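You operate a simulated robot arm through the tools that you are given. There is no shell and no other tool. Be economical: measure what you need, move in short steps, check, and stop when the job is done.

You run a simulated two-armed robot. Do the job below in one go: nothing can be reset, and whatever is moved stays where it is left.

Task
Pick up the black sensor with one hand, pass it to the other hand and put it on the top of the gauge stand. Set down upright: black sensor.

The check looks at the end state, three seconds after you hand in, the way a careful person would. Anything else that was tipped, shoved, dropped, spilled or broken makes it a failure.

Robot
Two 7-joint arms with two-finger parallel grippers on one trunk, on a base that drives. Base frame: it is fixed to the floor where the robot stands at the start and does not move with it; the origin is under the middle of the robot, x ahead of it, y to its left, z up; the surface under the hand at the start is at about z = 0.8. Readings come in m, degrees, newtons and seconds.
The left shoulder is at the start at [0.05, 0.165, 1.105], the right one opposite. With the tool pointing down near the work surface each hand reaches from about 0.22 to 0.7 m from the robot's upright axis, wherever it stands, measured 20 degrees to its own side. Places, roughly: top of the gauge stand [-1.7, 3.9, 0.6]. Payload 3.91 kg a hand.
Tool frame (each hand has its own): the origin (TCP) lies between the finger pads and is the grasp point; the fingertips stand 0.03 m ahead of it; z points along the fingers, y is the line along which they close. The gripper opens to 0.11 m. The fingers are 0.02 m wide and 0.01 m thick; the gripper's body (0.048 by 0.112 m) begins 0.055 m behind the TCP.
Orientation is that of the tool frame in the base frame, as a unit quaternion [x, y, z, w]. With the fingers straight down and closing along the base's y, the tool's x points along the base's -x, its y along +y and its z along -z.

Tools
- The arms move only by the tool arm_command. It takes "left_deltas", "right_deltas" or both (then of equal length, played together; a hand with none holds still); each is a list of rows, each a list of 7 numbers: the shift along the tool's x, y, z in units of 100 mm (1.0 is 100 mm), then the turn, a rotation vector about the tool's x, y, z in units of 180 degrees (1.0 is 180 degrees), then the opening in per cent of the stroke, from 0 (shut) to 100 (fully open). In form: [[x, y, z, ax, ay, az, fingers], ...]. A call has 1 to 8 rows; each row is the pose to reach, as a shift and turn from the pose commanded when the call began, along the tool's axes at that moment. A call with a number of a shift or a turn outside -1 to 1 is refused whole. A row lasts 0.2 s, in which the tool goes at most 0.05 m and 8.6 degrees; a call with a longer step from one row to the next is refused whole, and so is a gripper value outside its range. Where a pose cannot be reached the arm comes as near as it can. A force on the tool above 40 N (or 10 N above the force at the start of the call, whichever is more), or a blocked arm, ends the call early, and 0.2 s more pass. The fingers move at their own pace (about 0.045 m/s each) and stop on an object; they squeeze with about 25 N. The grip force told is the motor's: it shows also when the fingers shut on nothing. Time passes only in rows, and 0.2 s behind the last, so rows that repeat a pose let the fingers close. It gives the time, the measured TCP pose, the force on the tool (base axes), the opening and the grip force at its end, in the units of the frame above (readings bear some noise), with the torque about the TCP (base axes, N m) and any sound that the robot's microphone picked up, and new pictures: "show" is both (left out), scene, wrist or none (wrist: the cameras of the hands that moved).
- Cameras (640 x 400 px; columns grow to the right, rows downward): "scene" is now at [0.1187, 0.0176, 1.2831]; the picture's right is [0.18, -0.98, 0.00], its down [-0.48, -0.09, -0.87] and it looks along [0.86, 0.16, -0.49] (base axes); focal length 279 px, centre (320, 200). "left" rides on the left gripper at [0.072, -0.017, -0.103] in its tool frame; the picture's right is [0.23, 0.97, 0.00], its down [-0.76, 0.18, -0.62] and it looks along [-0.61, 0.14, 0.78] (tool axes); focal length 222 px, centre (320, 200). "right" rides on the right gripper at [0.072, 0.017, -0.103] in its tool frame; the picture's right is [-0.23, 0.97, 0.00], its down [-0.76, -0.18, -0.62] and it looks along [-0.61, -0.14, 0.78] (tool axes); focal length 222 px, centre (320, 200). There is no depth. A picture from a camera that has moved, and an enlarged one, comes with that camera's place and axes in the base frame and with its lens.
- move_column(by): slides the trunk up (or, below 0, down) by that many m; the arms and the scene camera ride with it, the base frame stays. It gives what a move gives, with no picture.
- base_move(legs): drives the robot by 1 to 6 legs, each [ahead, left, turn to the left] in m, m and degrees, along the robot's own axes; the way and the turn of a leg run together, so that a leg with both is an arc; at most 1.5 m and 180 degrees a leg. The arms and the cameras ride along, it lands a little off, and it stops where it bumps. It gives what a move gives, and a new picture of the scene camera.
- aim_head(pan, tilt): turns the head with the scene camera to pan (to the left, within 80 degrees either way) and tilt (down, from -29 to 69), counted from straight ahead of the robot. It gives what a move gives, and a new picture of the scene camera.
- inspect(camera, box): a new picture of the part [left, top, right, bottom] of that camera's present view, enlarged. The clock stands still meanwhile.
- job_done(): hands the job in; it is judged then, once.

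Work in short steps. Places have to be worked out from the pictures, the camera data and where the tool is seen: move nearer, look again, correct. Check each grasp and each placing, and mend what went wrong. You have 120 turns and 260 pictures in all, those below and enlarged ones among them. Open the grippers and draw the arms clear of the work before you hand the job in, unless the task says otherwise; then end with one line.

The tools are called after ">>>" as a command line: name --argument value ..., lists and objects as JSON in quotes. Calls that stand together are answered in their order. arm_command: Moves the arms, as the interface text tells. Its arguments: {"type":"object","properties":{"left_deltas":{"type":"array"},"right_deltas":{"type":"array"},"show":{"type":"string","enum":["both","scene","wrist","none"]}},"required":[]} The other tools are called the same way: move_column (by) slides the trunk up or down; base_move (legs) drives the base; aim_head (pan, tilt) turns the head that bears the scene camera; inspect (camera, box) takes an enlarged picture of a part of a camera's view; job_done () hands the job in.

At the start:

```text
time: 0.0
left_eef_pos: [0.3813, 0.1678, 1.0753]
left_ee_rot: [-0.001, 1.0, 0.0, 0.0]
left_ft_force: [-0.7, -0.2, -0.6]
left_ft_torque: [0.0, 0.03, 0.02]
left_finger_gap: 0.11
left_grasp_force: 0.1
right_eef_pos: [0.5095, -0.1774, 1.0429]
right_ee_rot: [0.0, 1.0, 0.0, 0.0]
right_ft_force: [0.0, 0.1, -0.2]
right_ft_torque: [-0.03, 0.03, -0.01]
right_finger_gap: 0.11
right_grasp_force: 0.1
trunk travel left (down, up): [-0.325, 0.178]
robot x, y, heading: [-0.0011, 0.0015, 0.1]
head pan, tilt: [10.5, 29.5]
```

scene: 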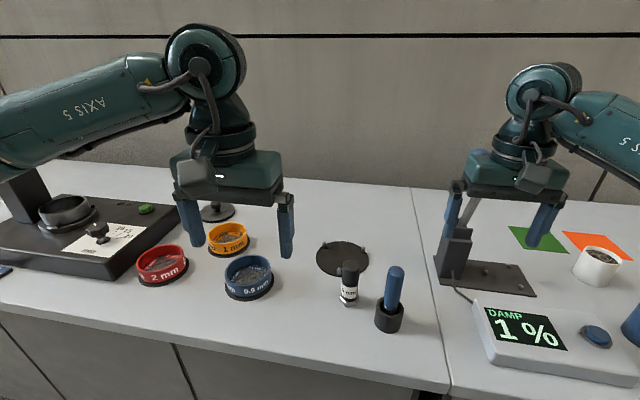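
right: 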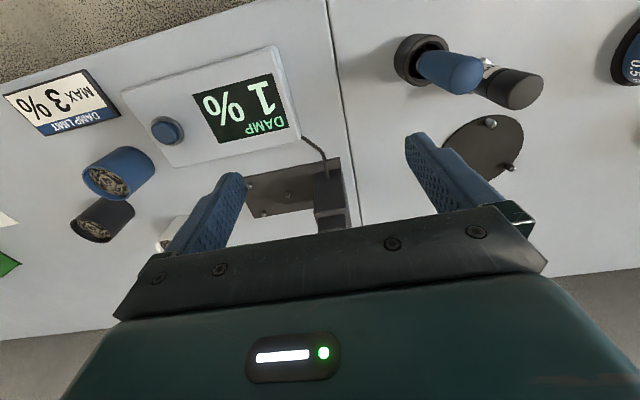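
left: 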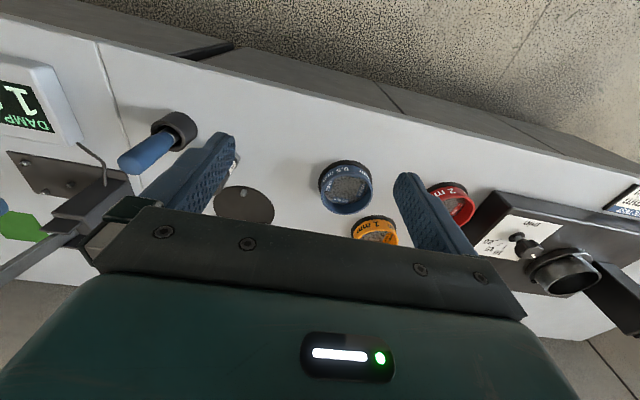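

The black sensor isn't obvious yet; candidates are the dark cylinder with a white label near (349,283) and a dark cup in the right view. I'll enlarge both.

>>> inspect --camera "scene" --box '[300, 220, 460, 340]'

>>> aim_head --pan -25 --tilt 35

```text
3.33 times, centred on (380, 280) of scene
camera zoom: at [0.1187, 0.0176, 1.2831], right [0.18, -0.98, 0.0], down [-0.48, -0.09, -0.87], along [0.86, 0.16, -0.49], focal length 931 px, centre (120, -67)
```

zoom: 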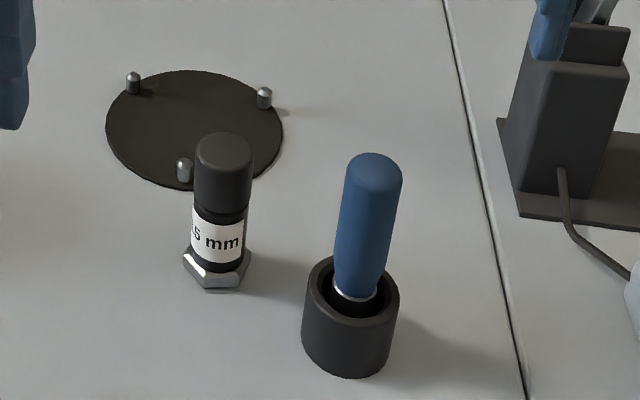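

```text
time: 1.0
left_eef_pos: [0.381, 0.1674, 1.0758]
left_ee_rot: [-0.001, 1.0, 0.0, 0.0]
left_ft_force: [0.6, -0.1, -0.1]
left_ft_torque: [0.0, 0.0, 0.0]
left_finger_gap: 0.1097
left_grasp_force: 0.0
right_eef_pos: [0.5096, -0.1781, 1.0415]
right_ee_rot: [0.0, 1.0, 0.001, 0.0]
right_ft_force: [-0.4, 0.2, 0.3]
right_ft_torque: [0.0, 0.02, -0.03]
right_finger_gap: 0.1098
right_grasp_force: 0.1
trunk travel left (down, up): [-0.325, 0.178]
robot x, y, heading: [-0.005, -0.0004, -0.1]
head pan, tilt: [-25.0, 35.0]
camera scene: at [0.1094, -0.036, 1.2745], right [-0.42, -0.91, 0.0], down [-0.52, 0.24, -0.82], along [0.74, -0.35, -0.57], focal length 279 px, centre (320, 200)
```

scene: 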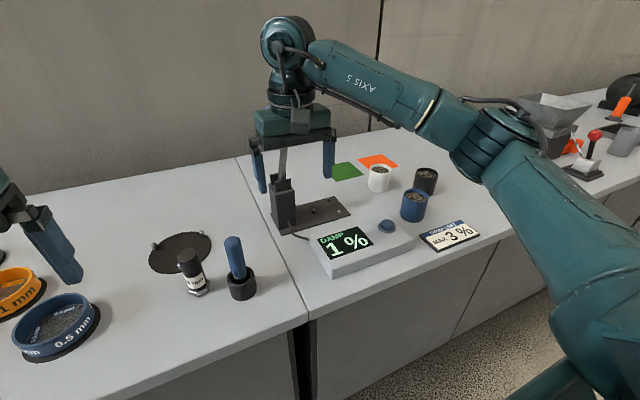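

The labelled "5 mm" piece with a hex foot may be the sensor, but other benches also hold things. I'll look closer at it and at the far right and left.

>>> inspect --camera "scene" --box '[500, 60, 640, 200]'

>>> inspect --camera "scene" --box '[140, 220, 280, 310]'

>>> aim_head --pan -75 --tilt 25

>>> aim_head --pan 70 --tilt 25

```text
2.86 times, centred on (570, 130) of scene
camera zoom: at [0.1094, -0.036, 1.2745], right [-0.42, -0.91, 0.0], down [-0.52, 0.24, -0.82], along [0.74, -0.35, -0.57], focal length 798 px, centre (-394, 400)
```

zoom: 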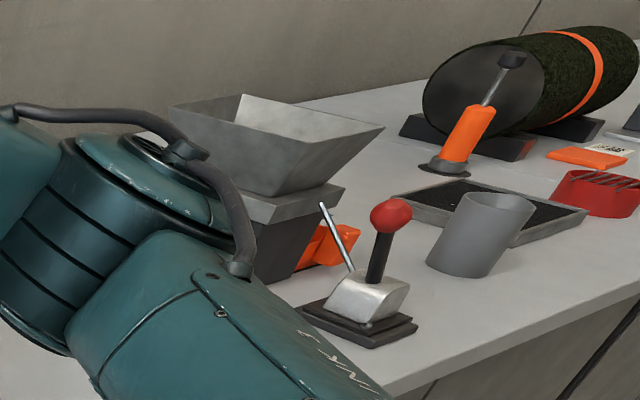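

```text
4.44 times, centred on (210, 265) of scene
camera zoom: at [0.1094, -0.036, 1.2745], right [-0.42, -0.91, 0.0], down [-0.52, 0.24, -0.82], along [0.74, -0.35, -0.57], focal length 1242 px, centre (809, -89)
```

zoom: 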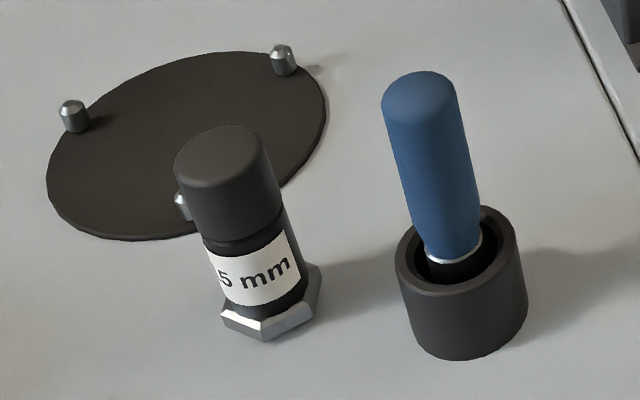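

```text
time: 2.2
left_eef_pos: [0.381, 0.1685, 1.0761]
left_ee_rot: [-0.001, 1.0, 0.0, 0.001]
left_ft_force: [0.1, -0.4, -0.1]
left_ft_torque: [-0.02, 0.0, -0.01]
left_finger_gap: 0.11
left_grasp_force: 0.1
right_eef_pos: [0.509, -0.1781, 1.0425]
right_ee_rot: [0.0, 1.0, 0.0, 0.001]
right_ft_force: [-0.8, 0.1, 0.2]
right_ft_torque: [0.01, -0.01, 0.01]
right_finger_gap: 0.1101
right_grasp_force: 0.0
trunk travel left (down, up): [-0.325, 0.178]
robot x, y, heading: [-0.0011, 0.002, 0.1]
head pan, tilt: [-75.0, 25.0]
camera scene: at [0.0535, -0.0879, 1.2902], right [-0.97, -0.26, 0.0], down [-0.11, 0.41, -0.91], along [0.24, -0.88, -0.42], focal length 279 px, centre (320, 200)
```

scene: 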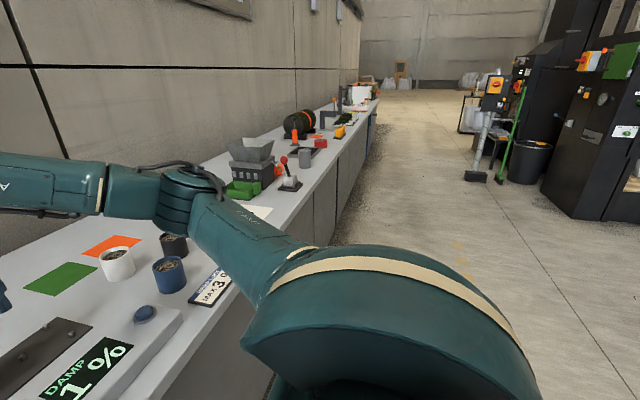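

```text
time: 4.5
left_eef_pos: [0.3816, 0.1672, 1.0761]
left_ee_rot: [-0.001, 1.0, 0.0, 0.001]
left_ft_force: [0.2, -0.5, 0.0]
left_ft_torque: [-0.04, 0.02, 0.0]
left_finger_gap: 0.11
left_grasp_force: 0.0
right_eef_pos: [0.5092, -0.1773, 1.042]
right_ee_rot: [0.0, 1.0, 0.0, 0.0]
right_ft_force: [-0.6, -0.3, 1.2]
right_ft_torque: [0.05, 0.03, 0.01]
right_finger_gap: 0.11
right_grasp_force: 0.0
trunk travel left (down, up): [-0.325, 0.178]
robot x, y, heading: [-0.0038, -0.0013, 0.2]
head pan, tilt: [70.0, 25.0]
camera scene: at [0.0612, 0.0877, 1.2902], right [0.94, -0.34, 0.0], down [-0.14, -0.4, -0.91], along [0.31, 0.85, -0.42], focal length 279 px, centre (320, 200)
```

scene: 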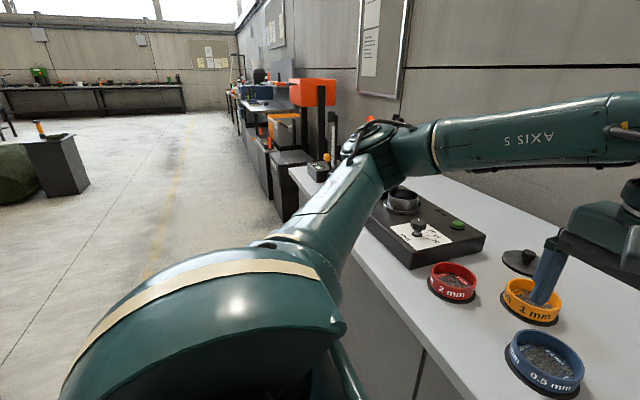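

A pedestal stands at far left, likely the gauge stand. I'll enlarge it.

>>> inspect --camera "scene" --box '[0, 100, 110, 210]'

>>> inspect --camera "scene" --box '[220, 60, 400, 190]'

>>> inspect --camera "scene" --box '[370, 180, 590, 310]'

```text
3.64 times, centred on (55, 155) of scene
camera zoom: at [0.0612, 0.0877, 1.2902], right [0.94, -0.34, 0.0], down [-0.14, -0.4, -0.91], along [0.31, 0.85, -0.42], focal length 1016 px, centre (1284, 364)
```

zoom: 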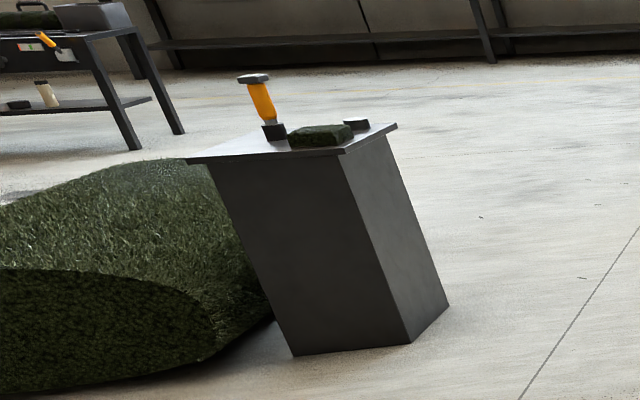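

```text
3.08 times, centred on (310, 125) of scene
camera zoom: at [0.0612, 0.0877, 1.2902], right [0.94, -0.34, 0.0], down [-0.14, -0.4, -0.91], along [0.31, 0.85, -0.42], focal length 860 px, centre (351, 431)
```

zoom: 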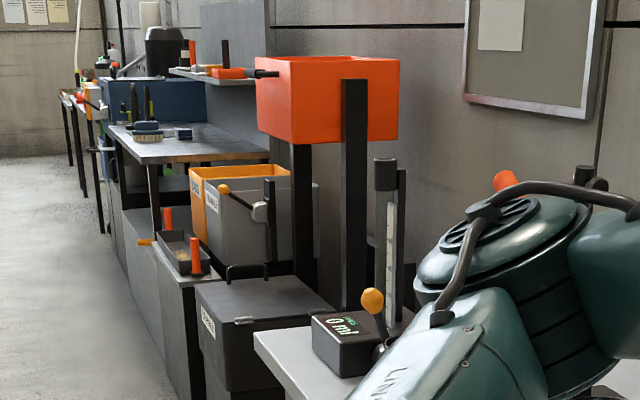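

```text
2.91 times, centred on (480, 245) of scene
camera zoom: at [0.0612, 0.0877, 1.2902], right [0.94, -0.34, 0.0], down [-0.14, -0.4, -0.91], along [0.31, 0.85, -0.42], focal length 813 px, centre (-146, 69)
```

zoom: 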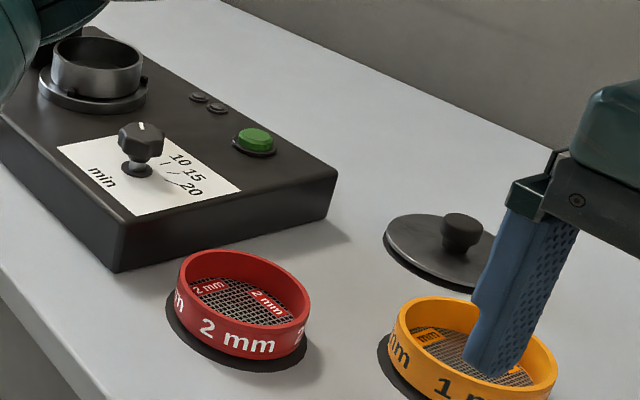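

The piece with the metal hex foot and the "…5 mm" label is the sensor. I put it at about (0.536, 0.033), 0.10 m tall and 0.037 m thick. Plan: the right hand takes it by the cap from above, yawed 45° to clear the blue handle. The left hand later takes the lower body from the side. First move left aside and right over.

>>> arm_command --right_deltas '[[-0.04, 0.16, 0, 0, 0, -0.042, 75], [-0.08, 0.33, 0, 0, 0, -0.084, 75], [-0.12, 0.5, 0, 0, 0, -0.125, 75], [-0.16, 0.66, 0, 0, 0, -0.167, 75], [-0.2, 0.83, 0, 0, 0, -0.208, 75], [-0.26, 1.0, 0, 0, 0, -0.25, 75]]' --left_deltas '[[0, 0.16, 0, 0, 0, 0, 100], [0, 0.33, 0, 0, 0, 0, 100], [0, 0.5, 0, 0, 0, 0, 100], [0, 0.66, 0, 0, 0, 0, 100], [0, 0.83, 0, 0, 0, 0, 100], [0, 1.0, 0, 0, 0, 0, 100]]' --show "none"

>>> aim_head --pan 5 --tilt 35

```text
time: 5.9
left_eef_pos: [0.3814, 0.2679, 1.0765]
left_ee_rot: [0.0, 1.0, 0.0, 0.0]
left_ft_force: [0.5, -0.1, 0.6]
left_ft_torque: [0.04, -0.03, 0.0]
left_finger_gap: 0.1102
left_grasp_force: 0.1
right_eef_pos: [0.5356, -0.076, 1.0422]
right_ee_rot: [-0.384, 0.923, 0.0, 0.0]
right_ft_force: [-0.1, -0.1, -0.3]
right_ft_torque: [-0.01, 0.0, -0.03]
right_finger_gap: 0.0822
right_grasp_force: 0.0
trunk travel left (down, up): [-0.325, 0.178]
robot x, y, heading: [0.0021, 0.0012, 0.0]
head pan, tilt: [70.0, 25.0]
```

```text
time: 7.2
left_eef_pos: [0.3818, 0.2678, 1.0766]
left_ee_rot: [-0.001, 1.0, 0.0, 0.0]
left_ft_force: [0.1, -0.4, 0.8]
left_ft_torque: [-0.01, -0.01, -0.01]
left_finger_gap: 0.11
left_grasp_force: 0.1
right_eef_pos: [0.5358, -0.0763, 1.0423]
right_ee_rot: [-0.382, 0.924, 0.001, 0.001]
right_ft_force: [0.2, -0.3, 0.4]
right_ft_torque: [-0.01, 0.0, 0.01]
right_finger_gap: 0.0826
right_grasp_force: 0.0
trunk travel left (down, up): [-0.325, 0.178]
robot x, y, heading: [0.0002, 0.0011, -0.0]
head pan, tilt: [5.0, 35.0]
camera scene: at [0.1173, 0.0088, 1.2745], right [0.09, -1.0, 0.0], down [-0.57, -0.05, -0.82], along [0.82, 0.07, -0.57], focal length 279 px, centre (320, 200)
```

scene: 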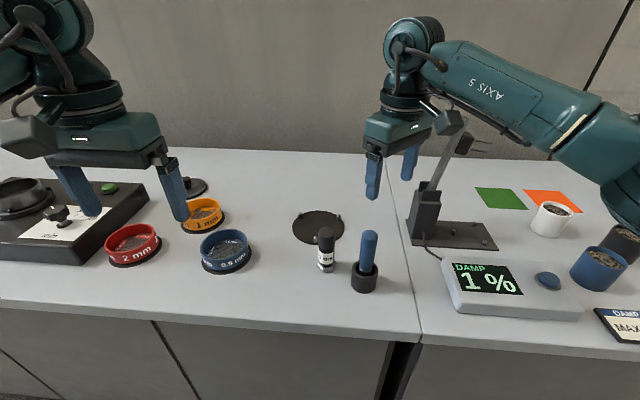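

Yaw is as wished (tool x along (-0.7,-0.7), y along (-0.7,0.7)). I shift 0.109 m along +Y to stand over the sensor and look with the wrist camera.

>>> arm_command --right_deltas '[[-0.26, 0.26, 0, 0, 0, 0, 75], [-0.52, 0.52, 0, 0, 0, 0, 75], [-0.77, 0.77, 0, 0, 0, 0, 75], [-0.77, 0.77, 0, 0, 0, 0, 75]]'

```text
time: 8.2
left_eef_pos: [0.382, 0.2672, 1.0769]
left_ee_rot: [-0.001, 1.0, 0.0, 0.0]
left_ft_force: [0.2, 0.0, -0.8]
left_ft_torque: [-0.04, -0.04, -0.01]
left_finger_gap: 0.1099
left_grasp_force: 0.0
right_eef_pos: [0.5361, 0.0311, 1.0402]
right_ee_rot: [-0.383, 0.924, 0.0, 0.0]
right_ft_force: [0.5, -0.3, -0.4]
right_ft_torque: [-0.02, 0.03, 0.0]
right_finger_gap: 0.0824
right_grasp_force: 0.0
trunk travel left (down, up): [-0.325, 0.178]
robot x, y, heading: [-0.0013, 0.0024, 0.2]
head pan, tilt: [5.0, 35.0]
camera scene: at [0.1174, 0.0085, 1.2745], right [0.09, -1.0, 0.0], down [-0.57, -0.05, -0.82], along [0.82, 0.07, -0.57], focal length 279 px, centre (320, 200)
camera right: at [0.4734, -0.0077, 1.1437], right [-0.53, 0.85, 0.0], down [0.66, 0.41, 0.62], along [0.53, 0.33, -0.78], focal length 222 px, centre (320, 200)
```

scene: 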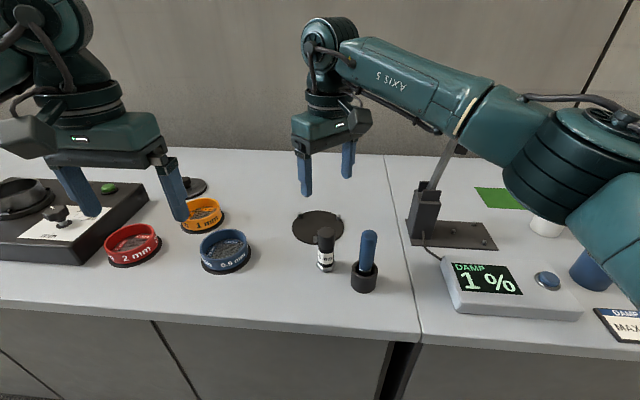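
right: 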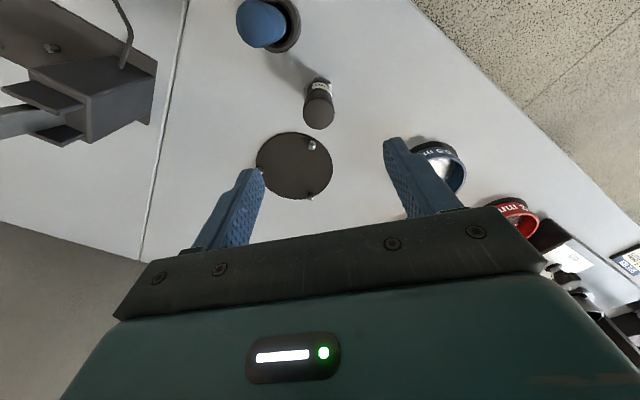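

The wrist view puts the sensor top at about (0.538, 0.032), right under the TCP. I go down 0.09 m and check.

>>> arm_command --right_deltas '[[0, 0, 0.3, 0, 0, 0, 75], [0, 0, 0.6, 0, 0, 0, 75], [-0.01, 0.0, 0.9, 0, 0, 0, 75], [-0.01, 0.0, 0.9, 0, 0, 0, 75]]'

>>> inspect --camera "scene" --box '[270, 150, 400, 300]'

```text
time: 9.2
left_eef_pos: [0.3816, 0.2673, 1.0767]
left_ee_rot: [-0.002, 1.0, 0.0, 0.0]
left_ft_force: [0.1, 0.0, 0.0]
left_ft_torque: [0.01, -0.01, 0.02]
left_finger_gap: 0.11
left_grasp_force: 0.0
right_eef_pos: [0.5366, 0.0303, 0.9503]
right_ee_rot: [-0.383, 0.924, 0.0, 0.0]
right_ft_force: [-0.9, 0.0, 0.5]
right_ft_torque: [0.03, 0.02, 0.01]
right_finger_gap: 0.0828
right_grasp_force: 0.1
trunk travel left (down, up): [-0.325, 0.178]
robot x, y, heading: [-0.001, -0.0029, 0.3]
head pan, tilt: [5.0, 35.0]
camera scene: at [0.1173, 0.0088, 1.2745], right [0.09, -1.0, 0.0], down [-0.57, -0.05, -0.82], along [0.82, 0.07, -0.57], focal length 279 px, centre (320, 200)
camera right: at [0.4733, -0.0081, 1.0536], right [-0.53, 0.85, 0.0], down [0.66, 0.41, 0.62], along [0.53, 0.33, -0.78], focal length 222 px, centre (320, 200)
```

scene: 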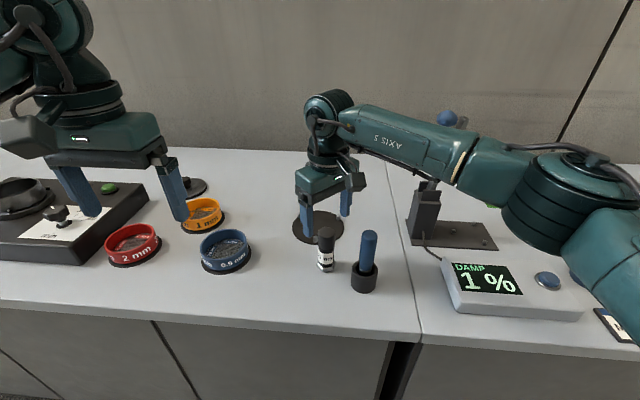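
right: 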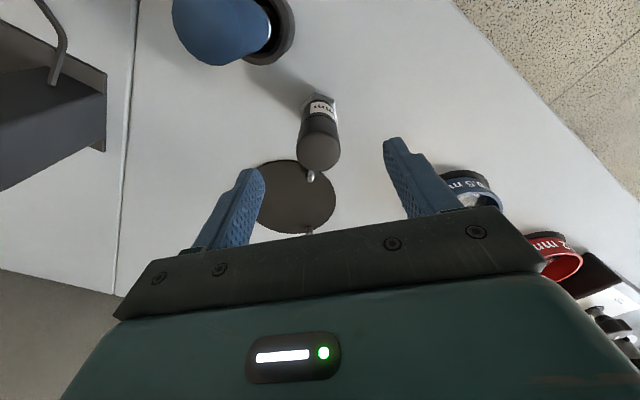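

```text
2.67 times, centred on (335, 225) of scene
camera zoom: at [0.1173, 0.0088, 1.2745], right [0.09, -1.0, 0.0], down [-0.57, -0.05, -0.82], along [0.82, 0.07, -0.57], focal length 745 px, centre (280, 133)
```

zoom: 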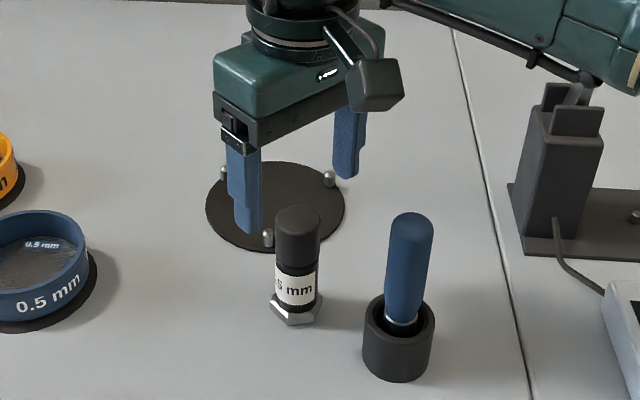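

All estimates agree within 5 mm: sensor axis at about (0.538, 0.031), top at z≈0.904. Descend 0.06 m to TCP z≈0.89 with open fingers.

>>> arm_command --right_deltas '[[-0.01, 0, 0.2, 0, 0, 0, 75], [-0.02, 0, 0.4, 0, 0, 0, 75], [-0.02, 0, 0.59, 0, 0, 0, 75], [-0.02, 0, 0.59, 0, 0, 0, 75]]'

>>> inspect --camera "scene" --box '[270, 180, 400, 300]'

```text
time: 10.2
left_eef_pos: [0.3815, 0.2673, 1.0775]
left_ee_rot: [-0.002, 1.0, -0.001, 0.0]
left_ft_force: [0.1, 0.7, 0.1]
left_ft_torque: [0.03, 0.02, 0.02]
left_finger_gap: 0.1101
left_grasp_force: 0.1
right_eef_pos: [0.5368, 0.0328, 0.8915]
right_ee_rot: [-0.382, 0.924, 0.0, -0.001]
right_ft_force: [0.2, -0.1, -0.2]
right_ft_torque: [-0.03, -0.04, -0.01]
right_finger_gap: 0.0822
right_grasp_force: 0.0
trunk travel left (down, up): [-0.325, 0.178]
robot x, y, heading: [0.0014, 0.0005, -0.1]
head pan, tilt: [5.0, 35.0]
camera scene: at [0.1173, 0.0088, 1.2745], right [0.09, -1.0, 0.0], down [-0.57, -0.05, -0.82], along [0.82, 0.07, -0.57], focal length 279 px, centre (320, 200)
camera right: at [0.4737, -0.0054, 0.9949], right [-0.53, 0.85, 0.0], down [0.66, 0.41, 0.62], along [0.53, 0.33, -0.78], focal length 222 px, centre (320, 200)
```

scene: 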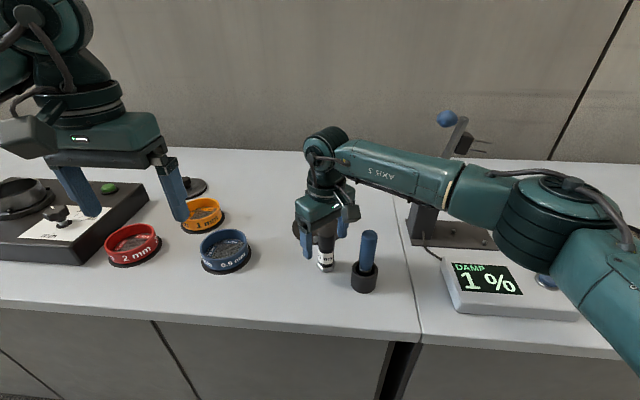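
right: 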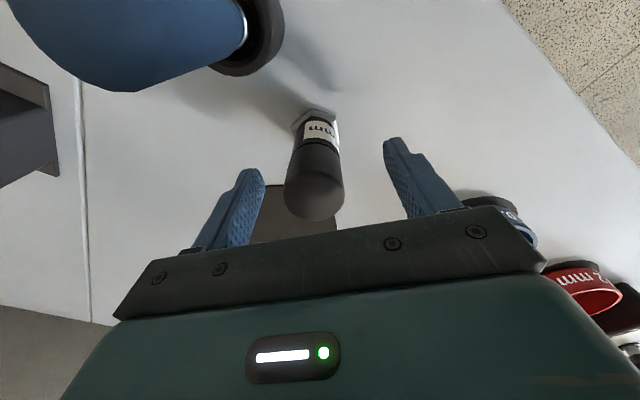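

```text
3.33 times, centred on (335, 240) of scene
camera zoom: at [0.1173, 0.0088, 1.2745], right [0.09, -1.0, 0.0], down [-0.57, -0.05, -0.82], along [0.82, 0.07, -0.57], focal length 931 px, centre (270, 67)
```

zoom: 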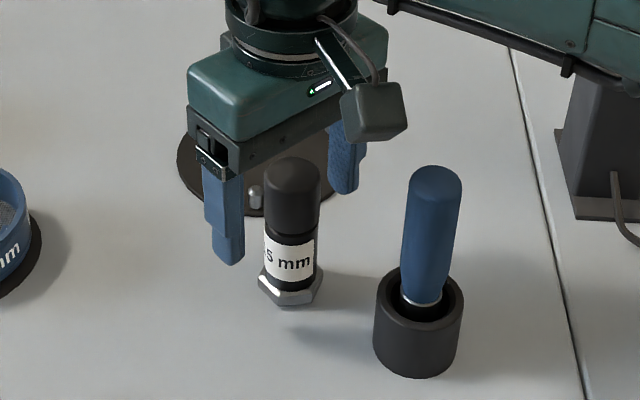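

Wrist view suggests the sensor lies about 5–8 mm toward the camera from the finger line. I shift 5 mm along tool x, then close.

>>> arm_command --right_deltas '[[0.05, 0, 0, 0, 0, 0, 75], [0.05, 0, 0, 0, 0, 0, 50], [0.05, 0, 0, 0, 0, 0, 25], [0.05, 0, 0, 0, 0, 0, 5], [0.05, 0, 0, 0, 0, 0, 5], [0.05, 0, 0, 0, 0, 0, 5]]'

>>> inspect --camera "scene" --box '[270, 180, 400, 300]'

```text
time: 11.6
left_eef_pos: [0.3803, 0.2683, 1.0774]
left_ee_rot: [-0.001, 1.0, 0.0, 0.0]
left_ft_force: [0.2, 0.0, -0.5]
left_ft_torque: [-0.03, -0.01, -0.02]
left_finger_gap: 0.1101
left_grasp_force: 0.0
right_eef_pos: [0.5346, 0.0295, 0.8925]
right_ee_rot: [-0.383, 0.924, 0.001, 0.0]
right_ft_force: [-0.2, 0.4, 0.9]
right_ft_torque: [-0.02, -0.01, -0.01]
right_finger_gap: 0.0352
right_grasp_force: 25.2
trunk travel left (down, up): [-0.325, 0.178]
robot x, y, heading: [0.0046, -0.0004, -0.1]
head pan, tilt: [5.0, 35.0]
camera scene: at [0.1173, 0.0087, 1.2745], right [0.09, -1.0, 0.0], down [-0.57, -0.05, -0.82], along [0.82, 0.07, -0.57], focal length 279 px, centre (320, 200)
camera right: at [0.4706, -0.0091, 0.9954], right [-0.53, 0.85, 0.0], down [0.66, 0.41, 0.62], along [0.53, 0.33, -0.78], focal length 222 px, centre (320, 200)
```

scene: 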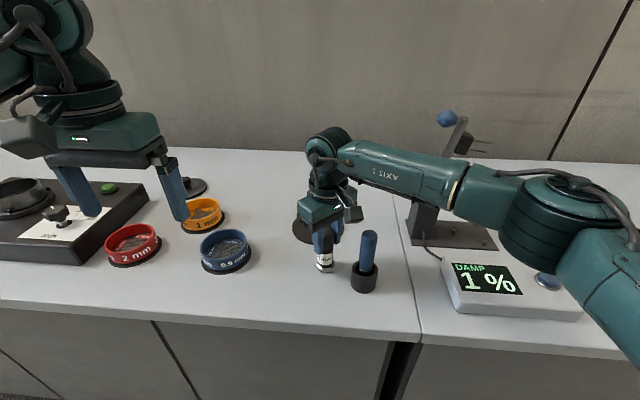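
right: 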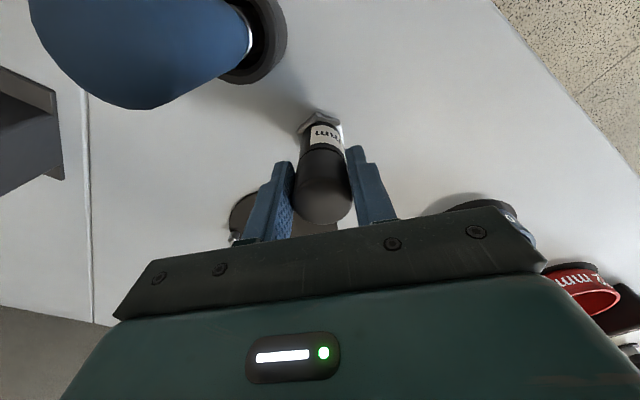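

```text
3.33 times, centred on (335, 240) of scene
camera zoom: at [0.1173, 0.0087, 1.2745], right [0.09, -1.0, 0.0], down [-0.57, -0.05, -0.82], along [0.82, 0.07, -0.57], focal length 931 px, centre (270, 67)
```

zoom: 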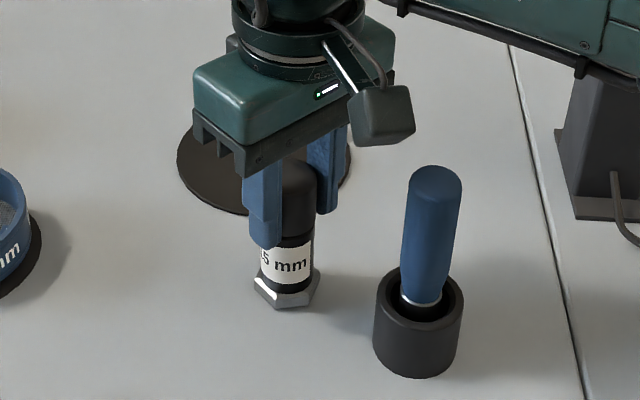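

Gripped: gap 35 mm, 25 N. I lift straight up 0.1 m and check that the sensor comes along.

>>> arm_command --right_deltas '[[0, 0, -0.2, 0, 0, 0, 5], [0, 0, -0.5, 0, 0, 0, 5], [0, 0, -0.8, 0, 0, 0, 5], [0, 0, -1.0, 0, 0, 0, 5], [0, 0, -1.0, 0, 0, 0, 5]]'

```text
time: 12.8
left_eef_pos: [0.3816, 0.2682, 1.0771]
left_ee_rot: [0.0, 1.0, 0.0, 0.0]
left_ft_force: [-0.6, -0.3, 0.0]
left_ft_torque: [-0.02, -0.01, -0.01]
left_finger_gap: 0.1099
left_grasp_force: 0.2
right_eef_pos: [0.5338, 0.0308, 0.9941]
right_ee_rot: [-0.383, 0.924, 0.0, 0.0]
right_ft_force: [0.0, 0.5, -0.9]
right_ft_torque: [-0.02, -0.01, 0.0]
right_finger_gap: 0.035
right_grasp_force: 25.1
trunk travel left (down, up): [-0.325, 0.178]
robot x, y, heading: [-0.0002, -0.003, 0.2]
head pan, tilt: [5.0, 35.0]
camera scene: at [0.1175, 0.0088, 1.2744], right [0.09, -1.0, 0.0], down [-0.57, -0.05, -0.82], along [0.82, 0.07, -0.57], focal length 279 px, centre (320, 200)
camera right: at [0.47, -0.0079, 1.0981], right [-0.53, 0.85, 0.0], down [0.66, 0.41, 0.62], along [0.53, 0.33, -0.78], focal length 222 px, centre (320, 200)
```

scene: 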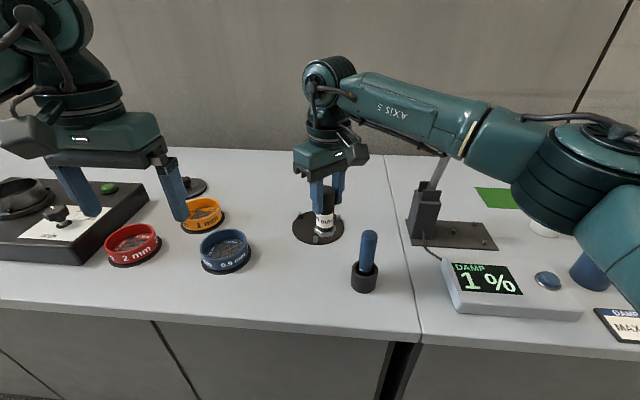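
right: 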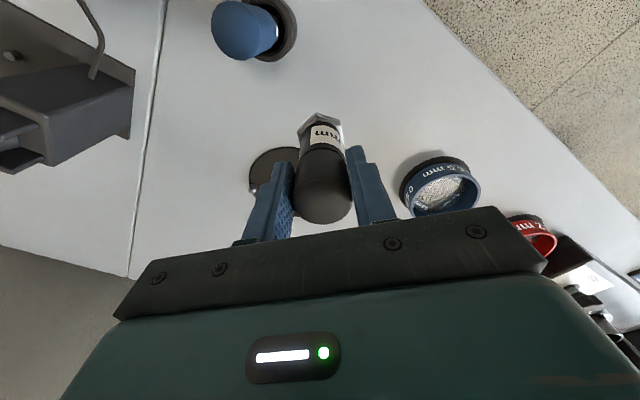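

The sensor is held firmly and upright. I raise it a further 0.1 m and yaw the right hand to -20°. The left hand takes the same yaw, so its pointing line will be square to the right fingers.

>>> arm_command --right_deltas '[[0, 0, -0.125, 0, 0, 0.045, 5], [0, 0, -0.25, 0, 0, 0.09, 5], [0, 0, -0.375, 0, 0, 0.135, 5], [0, 0, -0.5, 0, 0, 0.18, 5], [0, 0, -0.625, 0, 0, 0.225, 5], [0, 0, -0.75, 0, 0, 0.27, 5], [0, 0, -0.875, 0, 0, 0.315, 5], [0, 0, -1.0, 0, 0, 0.361, 5]]' --left_deltas '[[0, 0, 0, 0, 0, 0.02, 70], [0, 0, 0, 0, 0, 0.04, 70], [0, 0, 0, 0, 0, 0.06, 70], [0, 0, 0, 0, 0, 0.08, 70], [0, 0, 0, 0, 0, 0.1, 70], [0, 0, 0, 0, 0, 0.111, 70], [0, 0, 0, 0, 0, 0.111, 70], [0, 0, 0, 0, 0, 0.111, 70]]' --show "none"

>>> arm_command --left_deltas '[[0, 0, 0, 0, -0.045, 0, 70], [0, 0, 0, 0, -0.09, 0, 70], [0, 0, 0, 0, -0.135, 0, 70], [0, 0, 0, 0, -0.18, 0, 70], [0, 0, 0, 0, -0.225, 0, 70], [0, 0, 0, 0, -0.27, 0, 70], [0, 0, 0, 0, -0.315, 0, 70], [0, 0, 0, 0, -0.361, 0, 70]]'

```text
time: 14.6
left_eef_pos: [0.3808, 0.2687, 1.0745]
left_ee_rot: [0.173, 0.985, 0.0, 0.0]
left_ft_force: [-0.1, -0.1, 0.1]
left_ft_torque: [-0.04, 0.0, 0.01]
left_finger_gap: 0.0767
left_grasp_force: 0.0
right_eef_pos: [0.5333, 0.0318, 1.0939]
right_ee_rot: [0.174, 0.985, 0.0, 0.0]
right_ft_force: [0.6, -0.2, -1.4]
right_ft_torque: [0.01, 0.02, -0.02]
right_finger_gap: 0.0351
right_grasp_force: 25.4
trunk travel left (down, up): [-0.325, 0.178]
robot x, y, heading: [-0.0008, 0.0017, -0.0]
head pan, tilt: [5.0, 35.0]
```

```text
time: 16.4
left_eef_pos: [0.4015, 0.2812, 1.0823]
left_ee_rot: [0.147, 0.831, -0.094, 0.529]
left_ft_force: [0.5, 0.0, -0.5]
left_ft_torque: [0.01, -0.02, 0.01]
left_finger_gap: 0.077
left_grasp_force: 0.0
left hand out of reach, approached as far as the arm can: row 7, 8
right_eef_pos: [0.5335, 0.0307, 1.0927]
right_ee_rot: [0.174, 0.985, 0.0, 0.0]
right_ft_force: [0.2, -0.4, -2.4]
right_ft_torque: [0.05, 0.03, 0.0]
right_finger_gap: 0.0351
right_grasp_force: 24.3
trunk travel left (down, up): [-0.325, 0.178]
robot x, y, heading: [0.0001, 0.0024, -0.1]
head pan, tilt: [5.0, 35.0]
camera scene: at [0.1173, 0.0088, 1.2745], right [0.09, -1.0, 0.0], down [-0.57, -0.05, -0.82], along [0.82, 0.07, -0.57], focal length 279 px, centre (320, 200)
camera left: at [0.2795, 0.3074, 1.0607], right [0.24, 0.95, -0.21], down [-0.17, 0.25, 0.95], along [0.96, -0.2, 0.22], focal length 222 px, centre (320, 200)
```

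scene: 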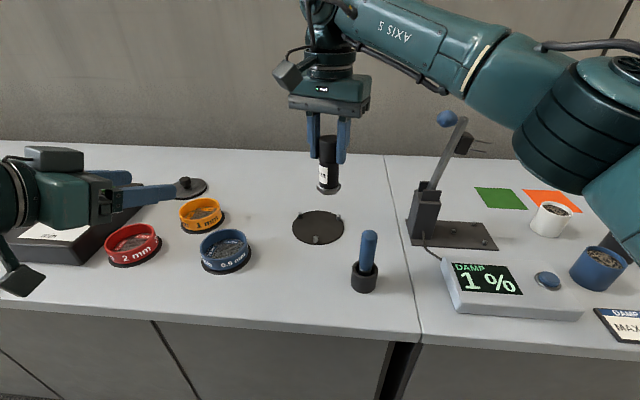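
left: 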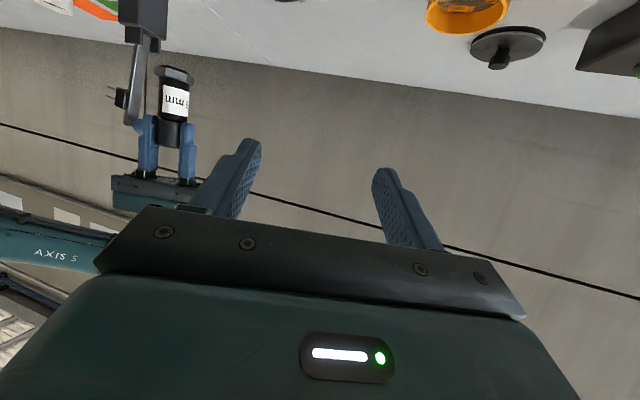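

The left tilted pose (25° below level, heading -20°) is good but near its inner limit. I move the handover point out to about (0.60, 0.10), and bring the left hand toward a stand-off behind it.

>>> arm_command --right_deltas '[[-0.1, 0.22, 0, 0, 0, 0, 5], [-0.2, 0.44, 0, 0, 0, 0, 5], [-0.3, 0.66, 0, 0, 0, 0, 5], [-0.39, 0.886, 0, 0, 0, 0, 5], [-0.39, 0.886, 0, 0, 0, 0, 5]]' --left_deltas '[[-0.03, -0.12, 0.2, 0, 0, 0, 70], [-0.06, -0.25, 0.4, 0, 0, 0, 70], [-0.09, -0.37, 0.6, 0, 0, 0, 70], [-0.12, -0.5, 0.83, 0, 0, 0, 70], [-0.12, -0.5, 0.83, 0, 0, 0, 70]]'

```text
time: 17.6
left_eef_pos: [0.4607, 0.208, 1.0565]
left_ee_rot: [0.146, 0.83, -0.093, 0.53]
left_ft_force: [0.0, -0.3, 0.0]
left_ft_torque: [-0.01, 0.04, 0.03]
left_finger_gap: 0.0767
left_grasp_force: 0.0
right_eef_pos: [0.5587, 0.0634, 1.0851]
right_ee_rot: [0.173, 0.985, 0.0, 0.0]
right_ft_force: [-0.8, -1.5, -0.9]
right_ft_torque: [-0.03, 0.02, -0.01]
right_finger_gap: 0.0347
right_grasp_force: 25.2
right hand out of reach, approached as far as the arm can: row 2, 3, 4, 5
trunk travel left (down, up): [-0.325, 0.178]
robot x, y, heading: [0.0003, 0.0011, 0.1]
head pan, tilt: [5.0, 35.0]
camera scene: at [0.1173, 0.0092, 1.2745], right [0.09, -1.0, 0.0], down [-0.57, -0.05, -0.82], along [0.82, 0.07, -0.57], focal length 279 px, centre (320, 200)
camera right: at [0.4959, 0.1056, 1.189], right [0.55, 0.84, 0.0], down [0.66, -0.43, 0.62], along [0.52, -0.34, -0.78], focal length 222 px, centre (320, 200)
camera left: at [0.3383, 0.2345, 1.035], right [0.24, 0.95, -0.21], down [-0.17, 0.25, 0.95], along [0.96, -0.19, 0.22], focal length 222 px, centre (320, 200)
```

scene: 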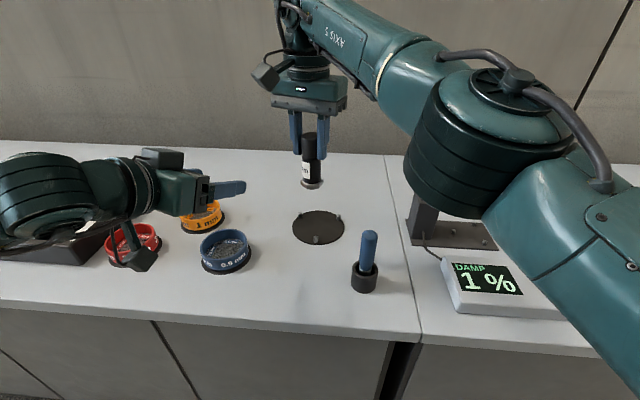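
right: 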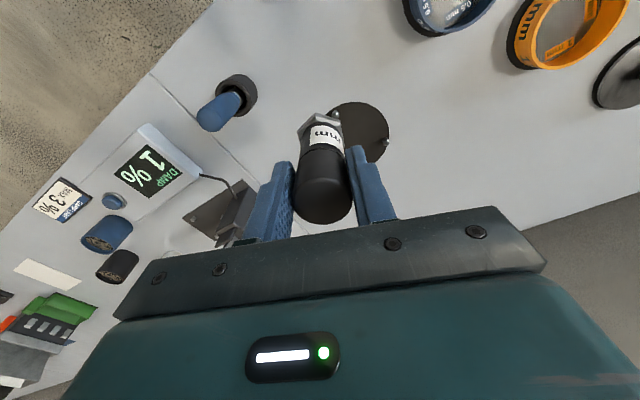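
left: 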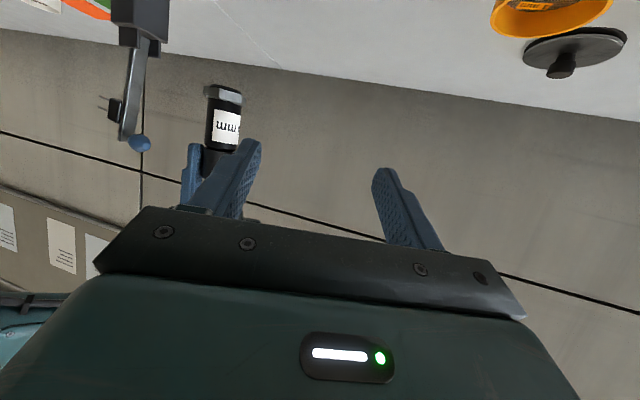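

The right arm is at its limit at (0.559, 0.063), so I back it off to (0.547, 0.048, 1.065). The left hand goes most of the way to its stand-off, 0.10 m behind the sensor.

>>> arm_command --right_deltas '[[0.02, -0.06, 0.07, 0, 0, 0, 5], [0.04, -0.12, 0.14, 0, 0, 0, 5], [0.06, -0.18, 0.2, 0, 0, 0, 5], [0.06, -0.18, 0.2, 0, 0, 0, 5], [0.06, -0.18, 0.2, 0, 0, 0, 5]]' --left_deltas '[[0.05, -0.24, 0.1, 0, 0, 0, 70], [0.11, -0.48, 0.2, 0, 0, 0, 70], [0.16, -0.72, 0.3, 0, 0, 0, 70], [0.21, -0.95, 0.4, 0, 0, 0, 70], [0.21, -0.95, 0.4, 0, 0, 0, 70]]'

```text
time: 18.8
left_eef_pos: [0.4547, 0.1063, 1.0218]
left_ee_rot: [0.145, 0.831, -0.093, 0.529]
left_ft_force: [0.8, 0.1, -0.1]
left_ft_torque: [-0.03, -0.01, 0.03]
left_finger_gap: 0.0771
left_grasp_force: 0.1
right_eef_pos: [0.5485, 0.0502, 1.068]
right_ee_rot: [0.174, 0.985, 0.0, 0.0]
right_ft_force: [-0.3, -0.4, -1.3]
right_ft_torque: [0.01, 0.03, 0.0]
right_finger_gap: 0.0347
right_grasp_force: 25.2
trunk travel left (down, up): [-0.325, 0.178]
robot x, y, heading: [0.0008, -0.0019, 0.2]
head pan, tilt: [5.0, 35.0]
camera scene: at [0.1174, 0.0089, 1.2744], right [0.09, -1.0, 0.0], down [-0.57, -0.05, -0.82], along [0.82, 0.07, -0.57], focal length 279 px, centre (320, 200)
camera right: at [0.4853, 0.0907, 1.17], right [0.55, 0.84, 0.0], down [0.66, -0.43, 0.62], along [0.52, -0.34, -0.78], focal length 222 px, centre (320, 200)
camera left: at [0.3315, 0.1337, 1.0002], right [0.24, 0.95, -0.21], down [-0.17, 0.25, 0.95], along [0.96, -0.19, 0.22], focal length 222 px, centre (320, 200)
```

scene: 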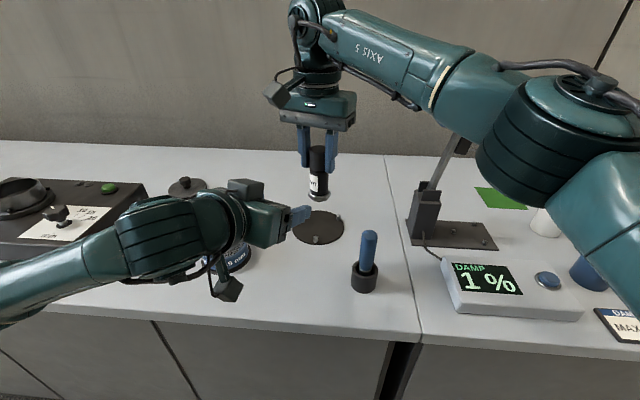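
right: 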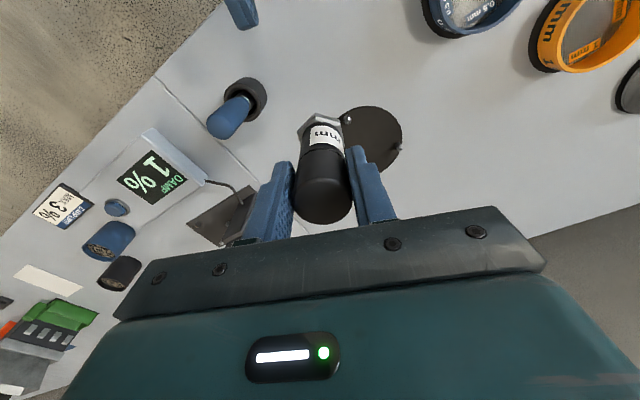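
left: 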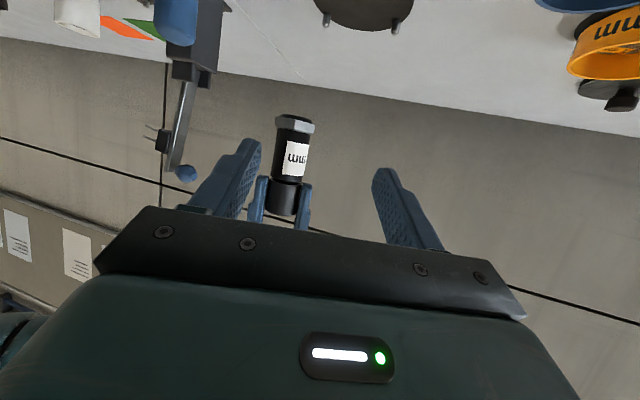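

The left camera shows the sensor axis near (0.548, 0.052), base at z≈0.976. I correct the left hand laterally by -20 mm and down 9 mm, advance 40 mm level, and look again.

>>> arm_command --left_deltas '[[0.0, -0.1, 0.0, 0, 0, 0, 70], [0.04, -0.2, 0.02, 0, 0, 0, 70], [0.0, -0.2, 0.2, 0, 0, 0, 70], [-0.09, -0.2, 0.4, 0, 0, 0, 70], [-0.09, -0.2, 0.4, 0, 0, 0, 70]]'

>>> inspect --camera "scene" --box '[240, 80, 370, 210]'

```text
time: 20.0
left_eef_pos: [0.4837, 0.0753, 1.0144]
left_ee_rot: [0.146, 0.831, -0.093, 0.529]
left_ft_force: [0.1, 0.7, -0.1]
left_ft_torque: [-0.02, 0.02, 0.01]
left_finger_gap: 0.0773
left_grasp_force: 0.0
right_eef_pos: [0.5477, 0.0497, 1.0679]
right_ee_rot: [0.173, 0.985, 0.0, 0.001]
right_ft_force: [-0.2, -0.4, -1.6]
right_ft_torque: [0.02, 0.05, -0.04]
right_finger_gap: 0.0348
right_grasp_force: 24.8
trunk travel left (down, up): [-0.325, 0.178]
robot x, y, heading: [0.0016, 0.0024, 0.3]
head pan, tilt: [5.0, 35.0]
camera scene: at [0.1174, 0.0088, 1.2744], right [0.09, -1.0, 0.0], down [-0.57, -0.05, -0.82], along [0.82, 0.07, -0.57], focal length 279 px, centre (320, 200)
camera left: at [0.3616, 0.1022, 0.9923], right [0.24, 0.95, -0.21], down [-0.17, 0.25, 0.95], along [0.96, -0.2, 0.22], focal length 222 px, centre (320, 200)
```

scene: 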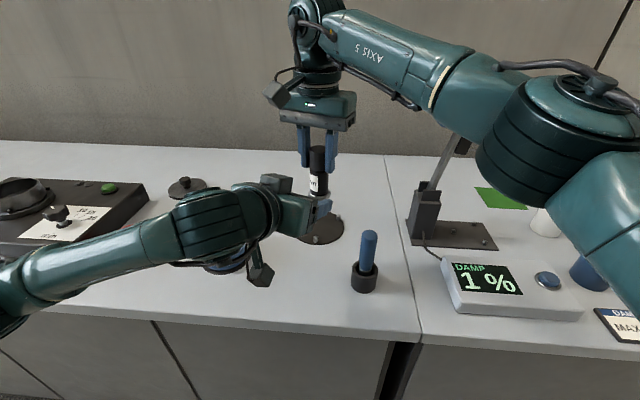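
left: 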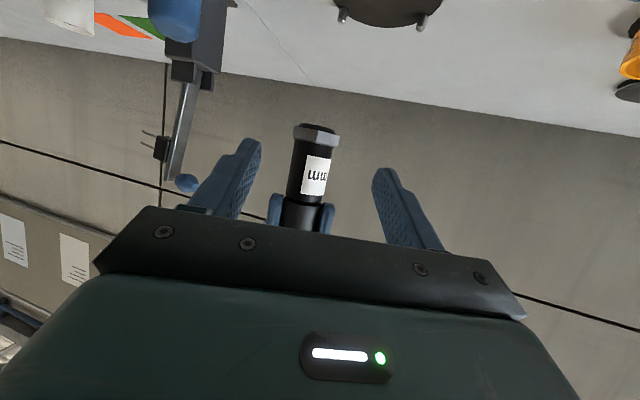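

```text
3.08 times, centred on (305, 145) of scene
camera zoom: at [0.1174, 0.0088, 1.2744], right [0.09, -1.0, 0.0], down [-0.57, -0.05, -0.82], along [0.82, 0.07, -0.57], focal length 860 px, centre (366, 369)
```

zoom: 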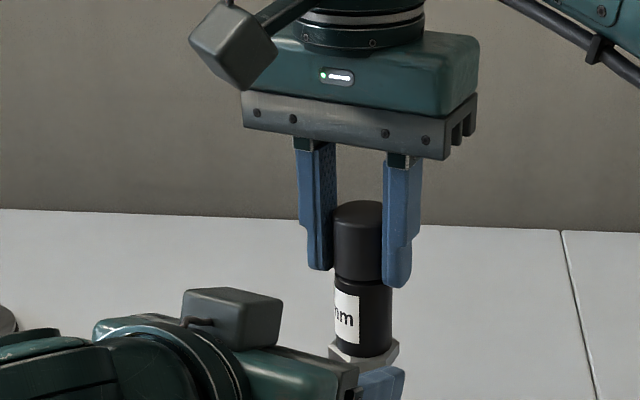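

Lateral alignment looks right: the sensor sits midway between the left fingers. I advance the remaining 66 mm level, fingers open.

>>> arm_command --left_deltas '[[-0.09, -0.015, 0.2, 0, 0, 0, 70], [-0.18, -0.015, 0.4, 0, 0, 0, 70], [-0.265, -0.015, 0.6, 0, 0, 0, 70], [-0.265, -0.015, 0.6, 0, 0, 0, 70]]'

>>> inspect --camera "scene" --box '[240, 80, 370, 210]'

>>> inspect --camera "left" --box '[220, 90, 420, 260]'

>>> inspect --camera "right" --box '[220, 60, 420, 260]'

```text
time: 21.0
left_eef_pos: [0.5457, 0.0512, 1.0145]
left_ee_rot: [0.146, 0.831, -0.093, 0.529]
left_ft_force: [-0.4, 0.5, -0.5]
left_ft_torque: [-0.02, -0.03, -0.01]
left_finger_gap: 0.0771
left_grasp_force: 0.0
right_eef_pos: [0.548, 0.0495, 1.0663]
right_ee_rot: [0.174, 0.985, 0.0, 0.0]
right_ft_force: [-0.1, -0.3, -1.7]
right_ft_torque: [0.0, -0.02, 0.04]
right_finger_gap: 0.0347
right_grasp_force: 25.2
trunk travel left (down, up): [-0.325, 0.178]
robot x, y, heading: [-0.0006, 0.0001, -0.1]
head pan, tilt: [5.0, 35.0]
camera scene: at [0.1174, 0.0088, 1.2744], right [0.09, -1.0, 0.0], down [-0.57, -0.05, -0.82], along [0.82, 0.07, -0.57], focal length 279 px, centre (320, 200)
camera left: at [0.4232, 0.0788, 0.9917], right [0.24, 0.95, -0.21], down [-0.17, 0.25, 0.95], along [0.96, -0.2, 0.22], focal length 222 px, centre (320, 200)
```

scene: 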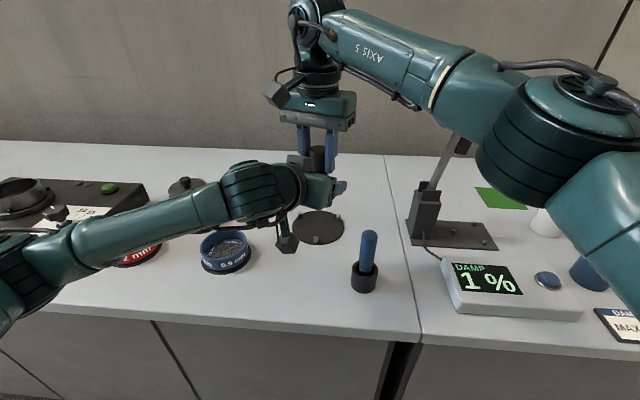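
left: 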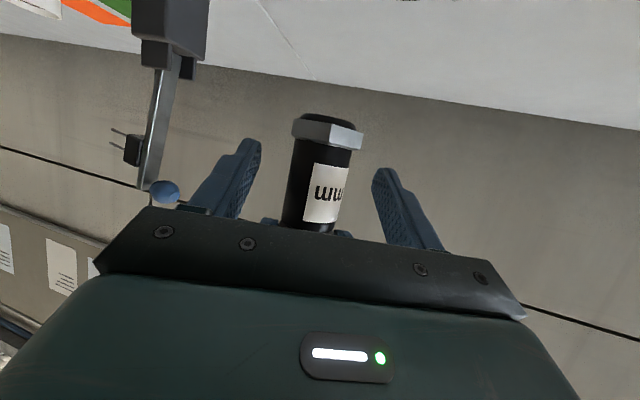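

```text
3.08 times, centred on (305, 145) of scene
camera zoom: at [0.1174, 0.0088, 1.2744], right [0.09, -1.0, 0.0], down [-0.57, -0.05, -0.82], along [0.82, 0.07, -0.57], focal length 860 px, centre (366, 369)
```

zoom: 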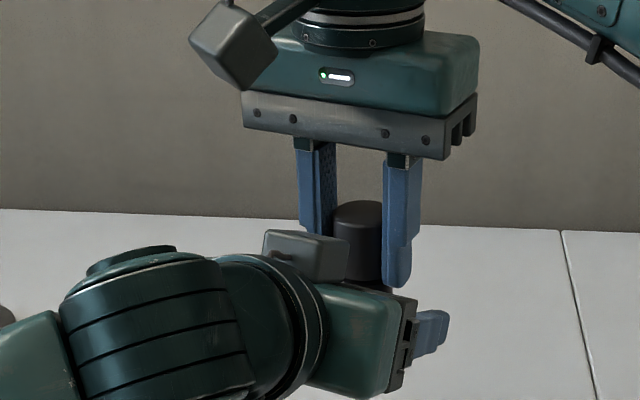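

```text
2.35 times, centred on (320, 175) of left
camera zoom: at [0.4232, 0.0788, 0.9917], right [0.24, 0.95, -0.21], down [-0.17, 0.25, 0.95], along [0.96, -0.2, 0.22], focal length 523 px, centre (320, 259)
```

zoom: 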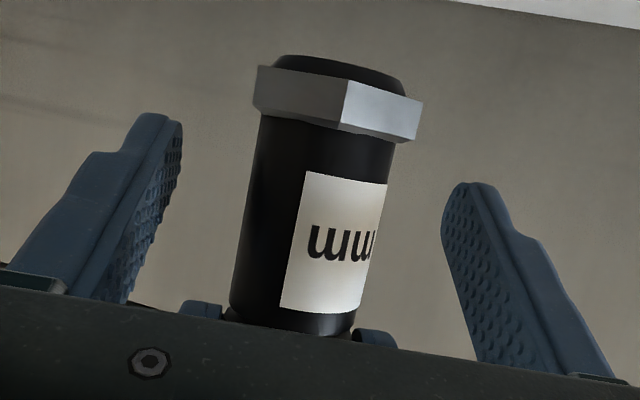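

```text
2.00 times, centred on (320, 160) of right
camera zoom: at [0.4853, 0.0907, 1.17], right [0.55, 0.84, 0.0], down [0.66, -0.43, 0.62], along [0.52, -0.34, -0.78], focal length 444 px, centre (320, 280)
```

zoom: 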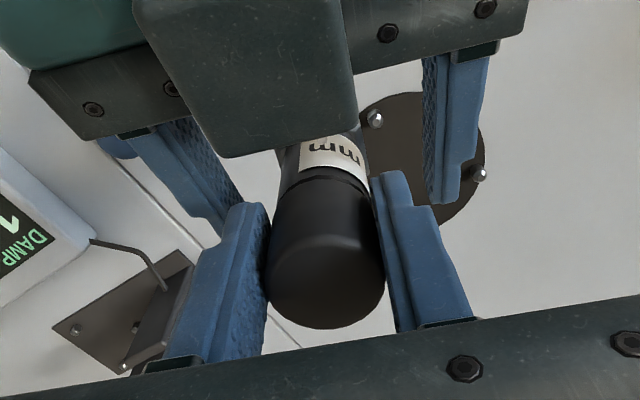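

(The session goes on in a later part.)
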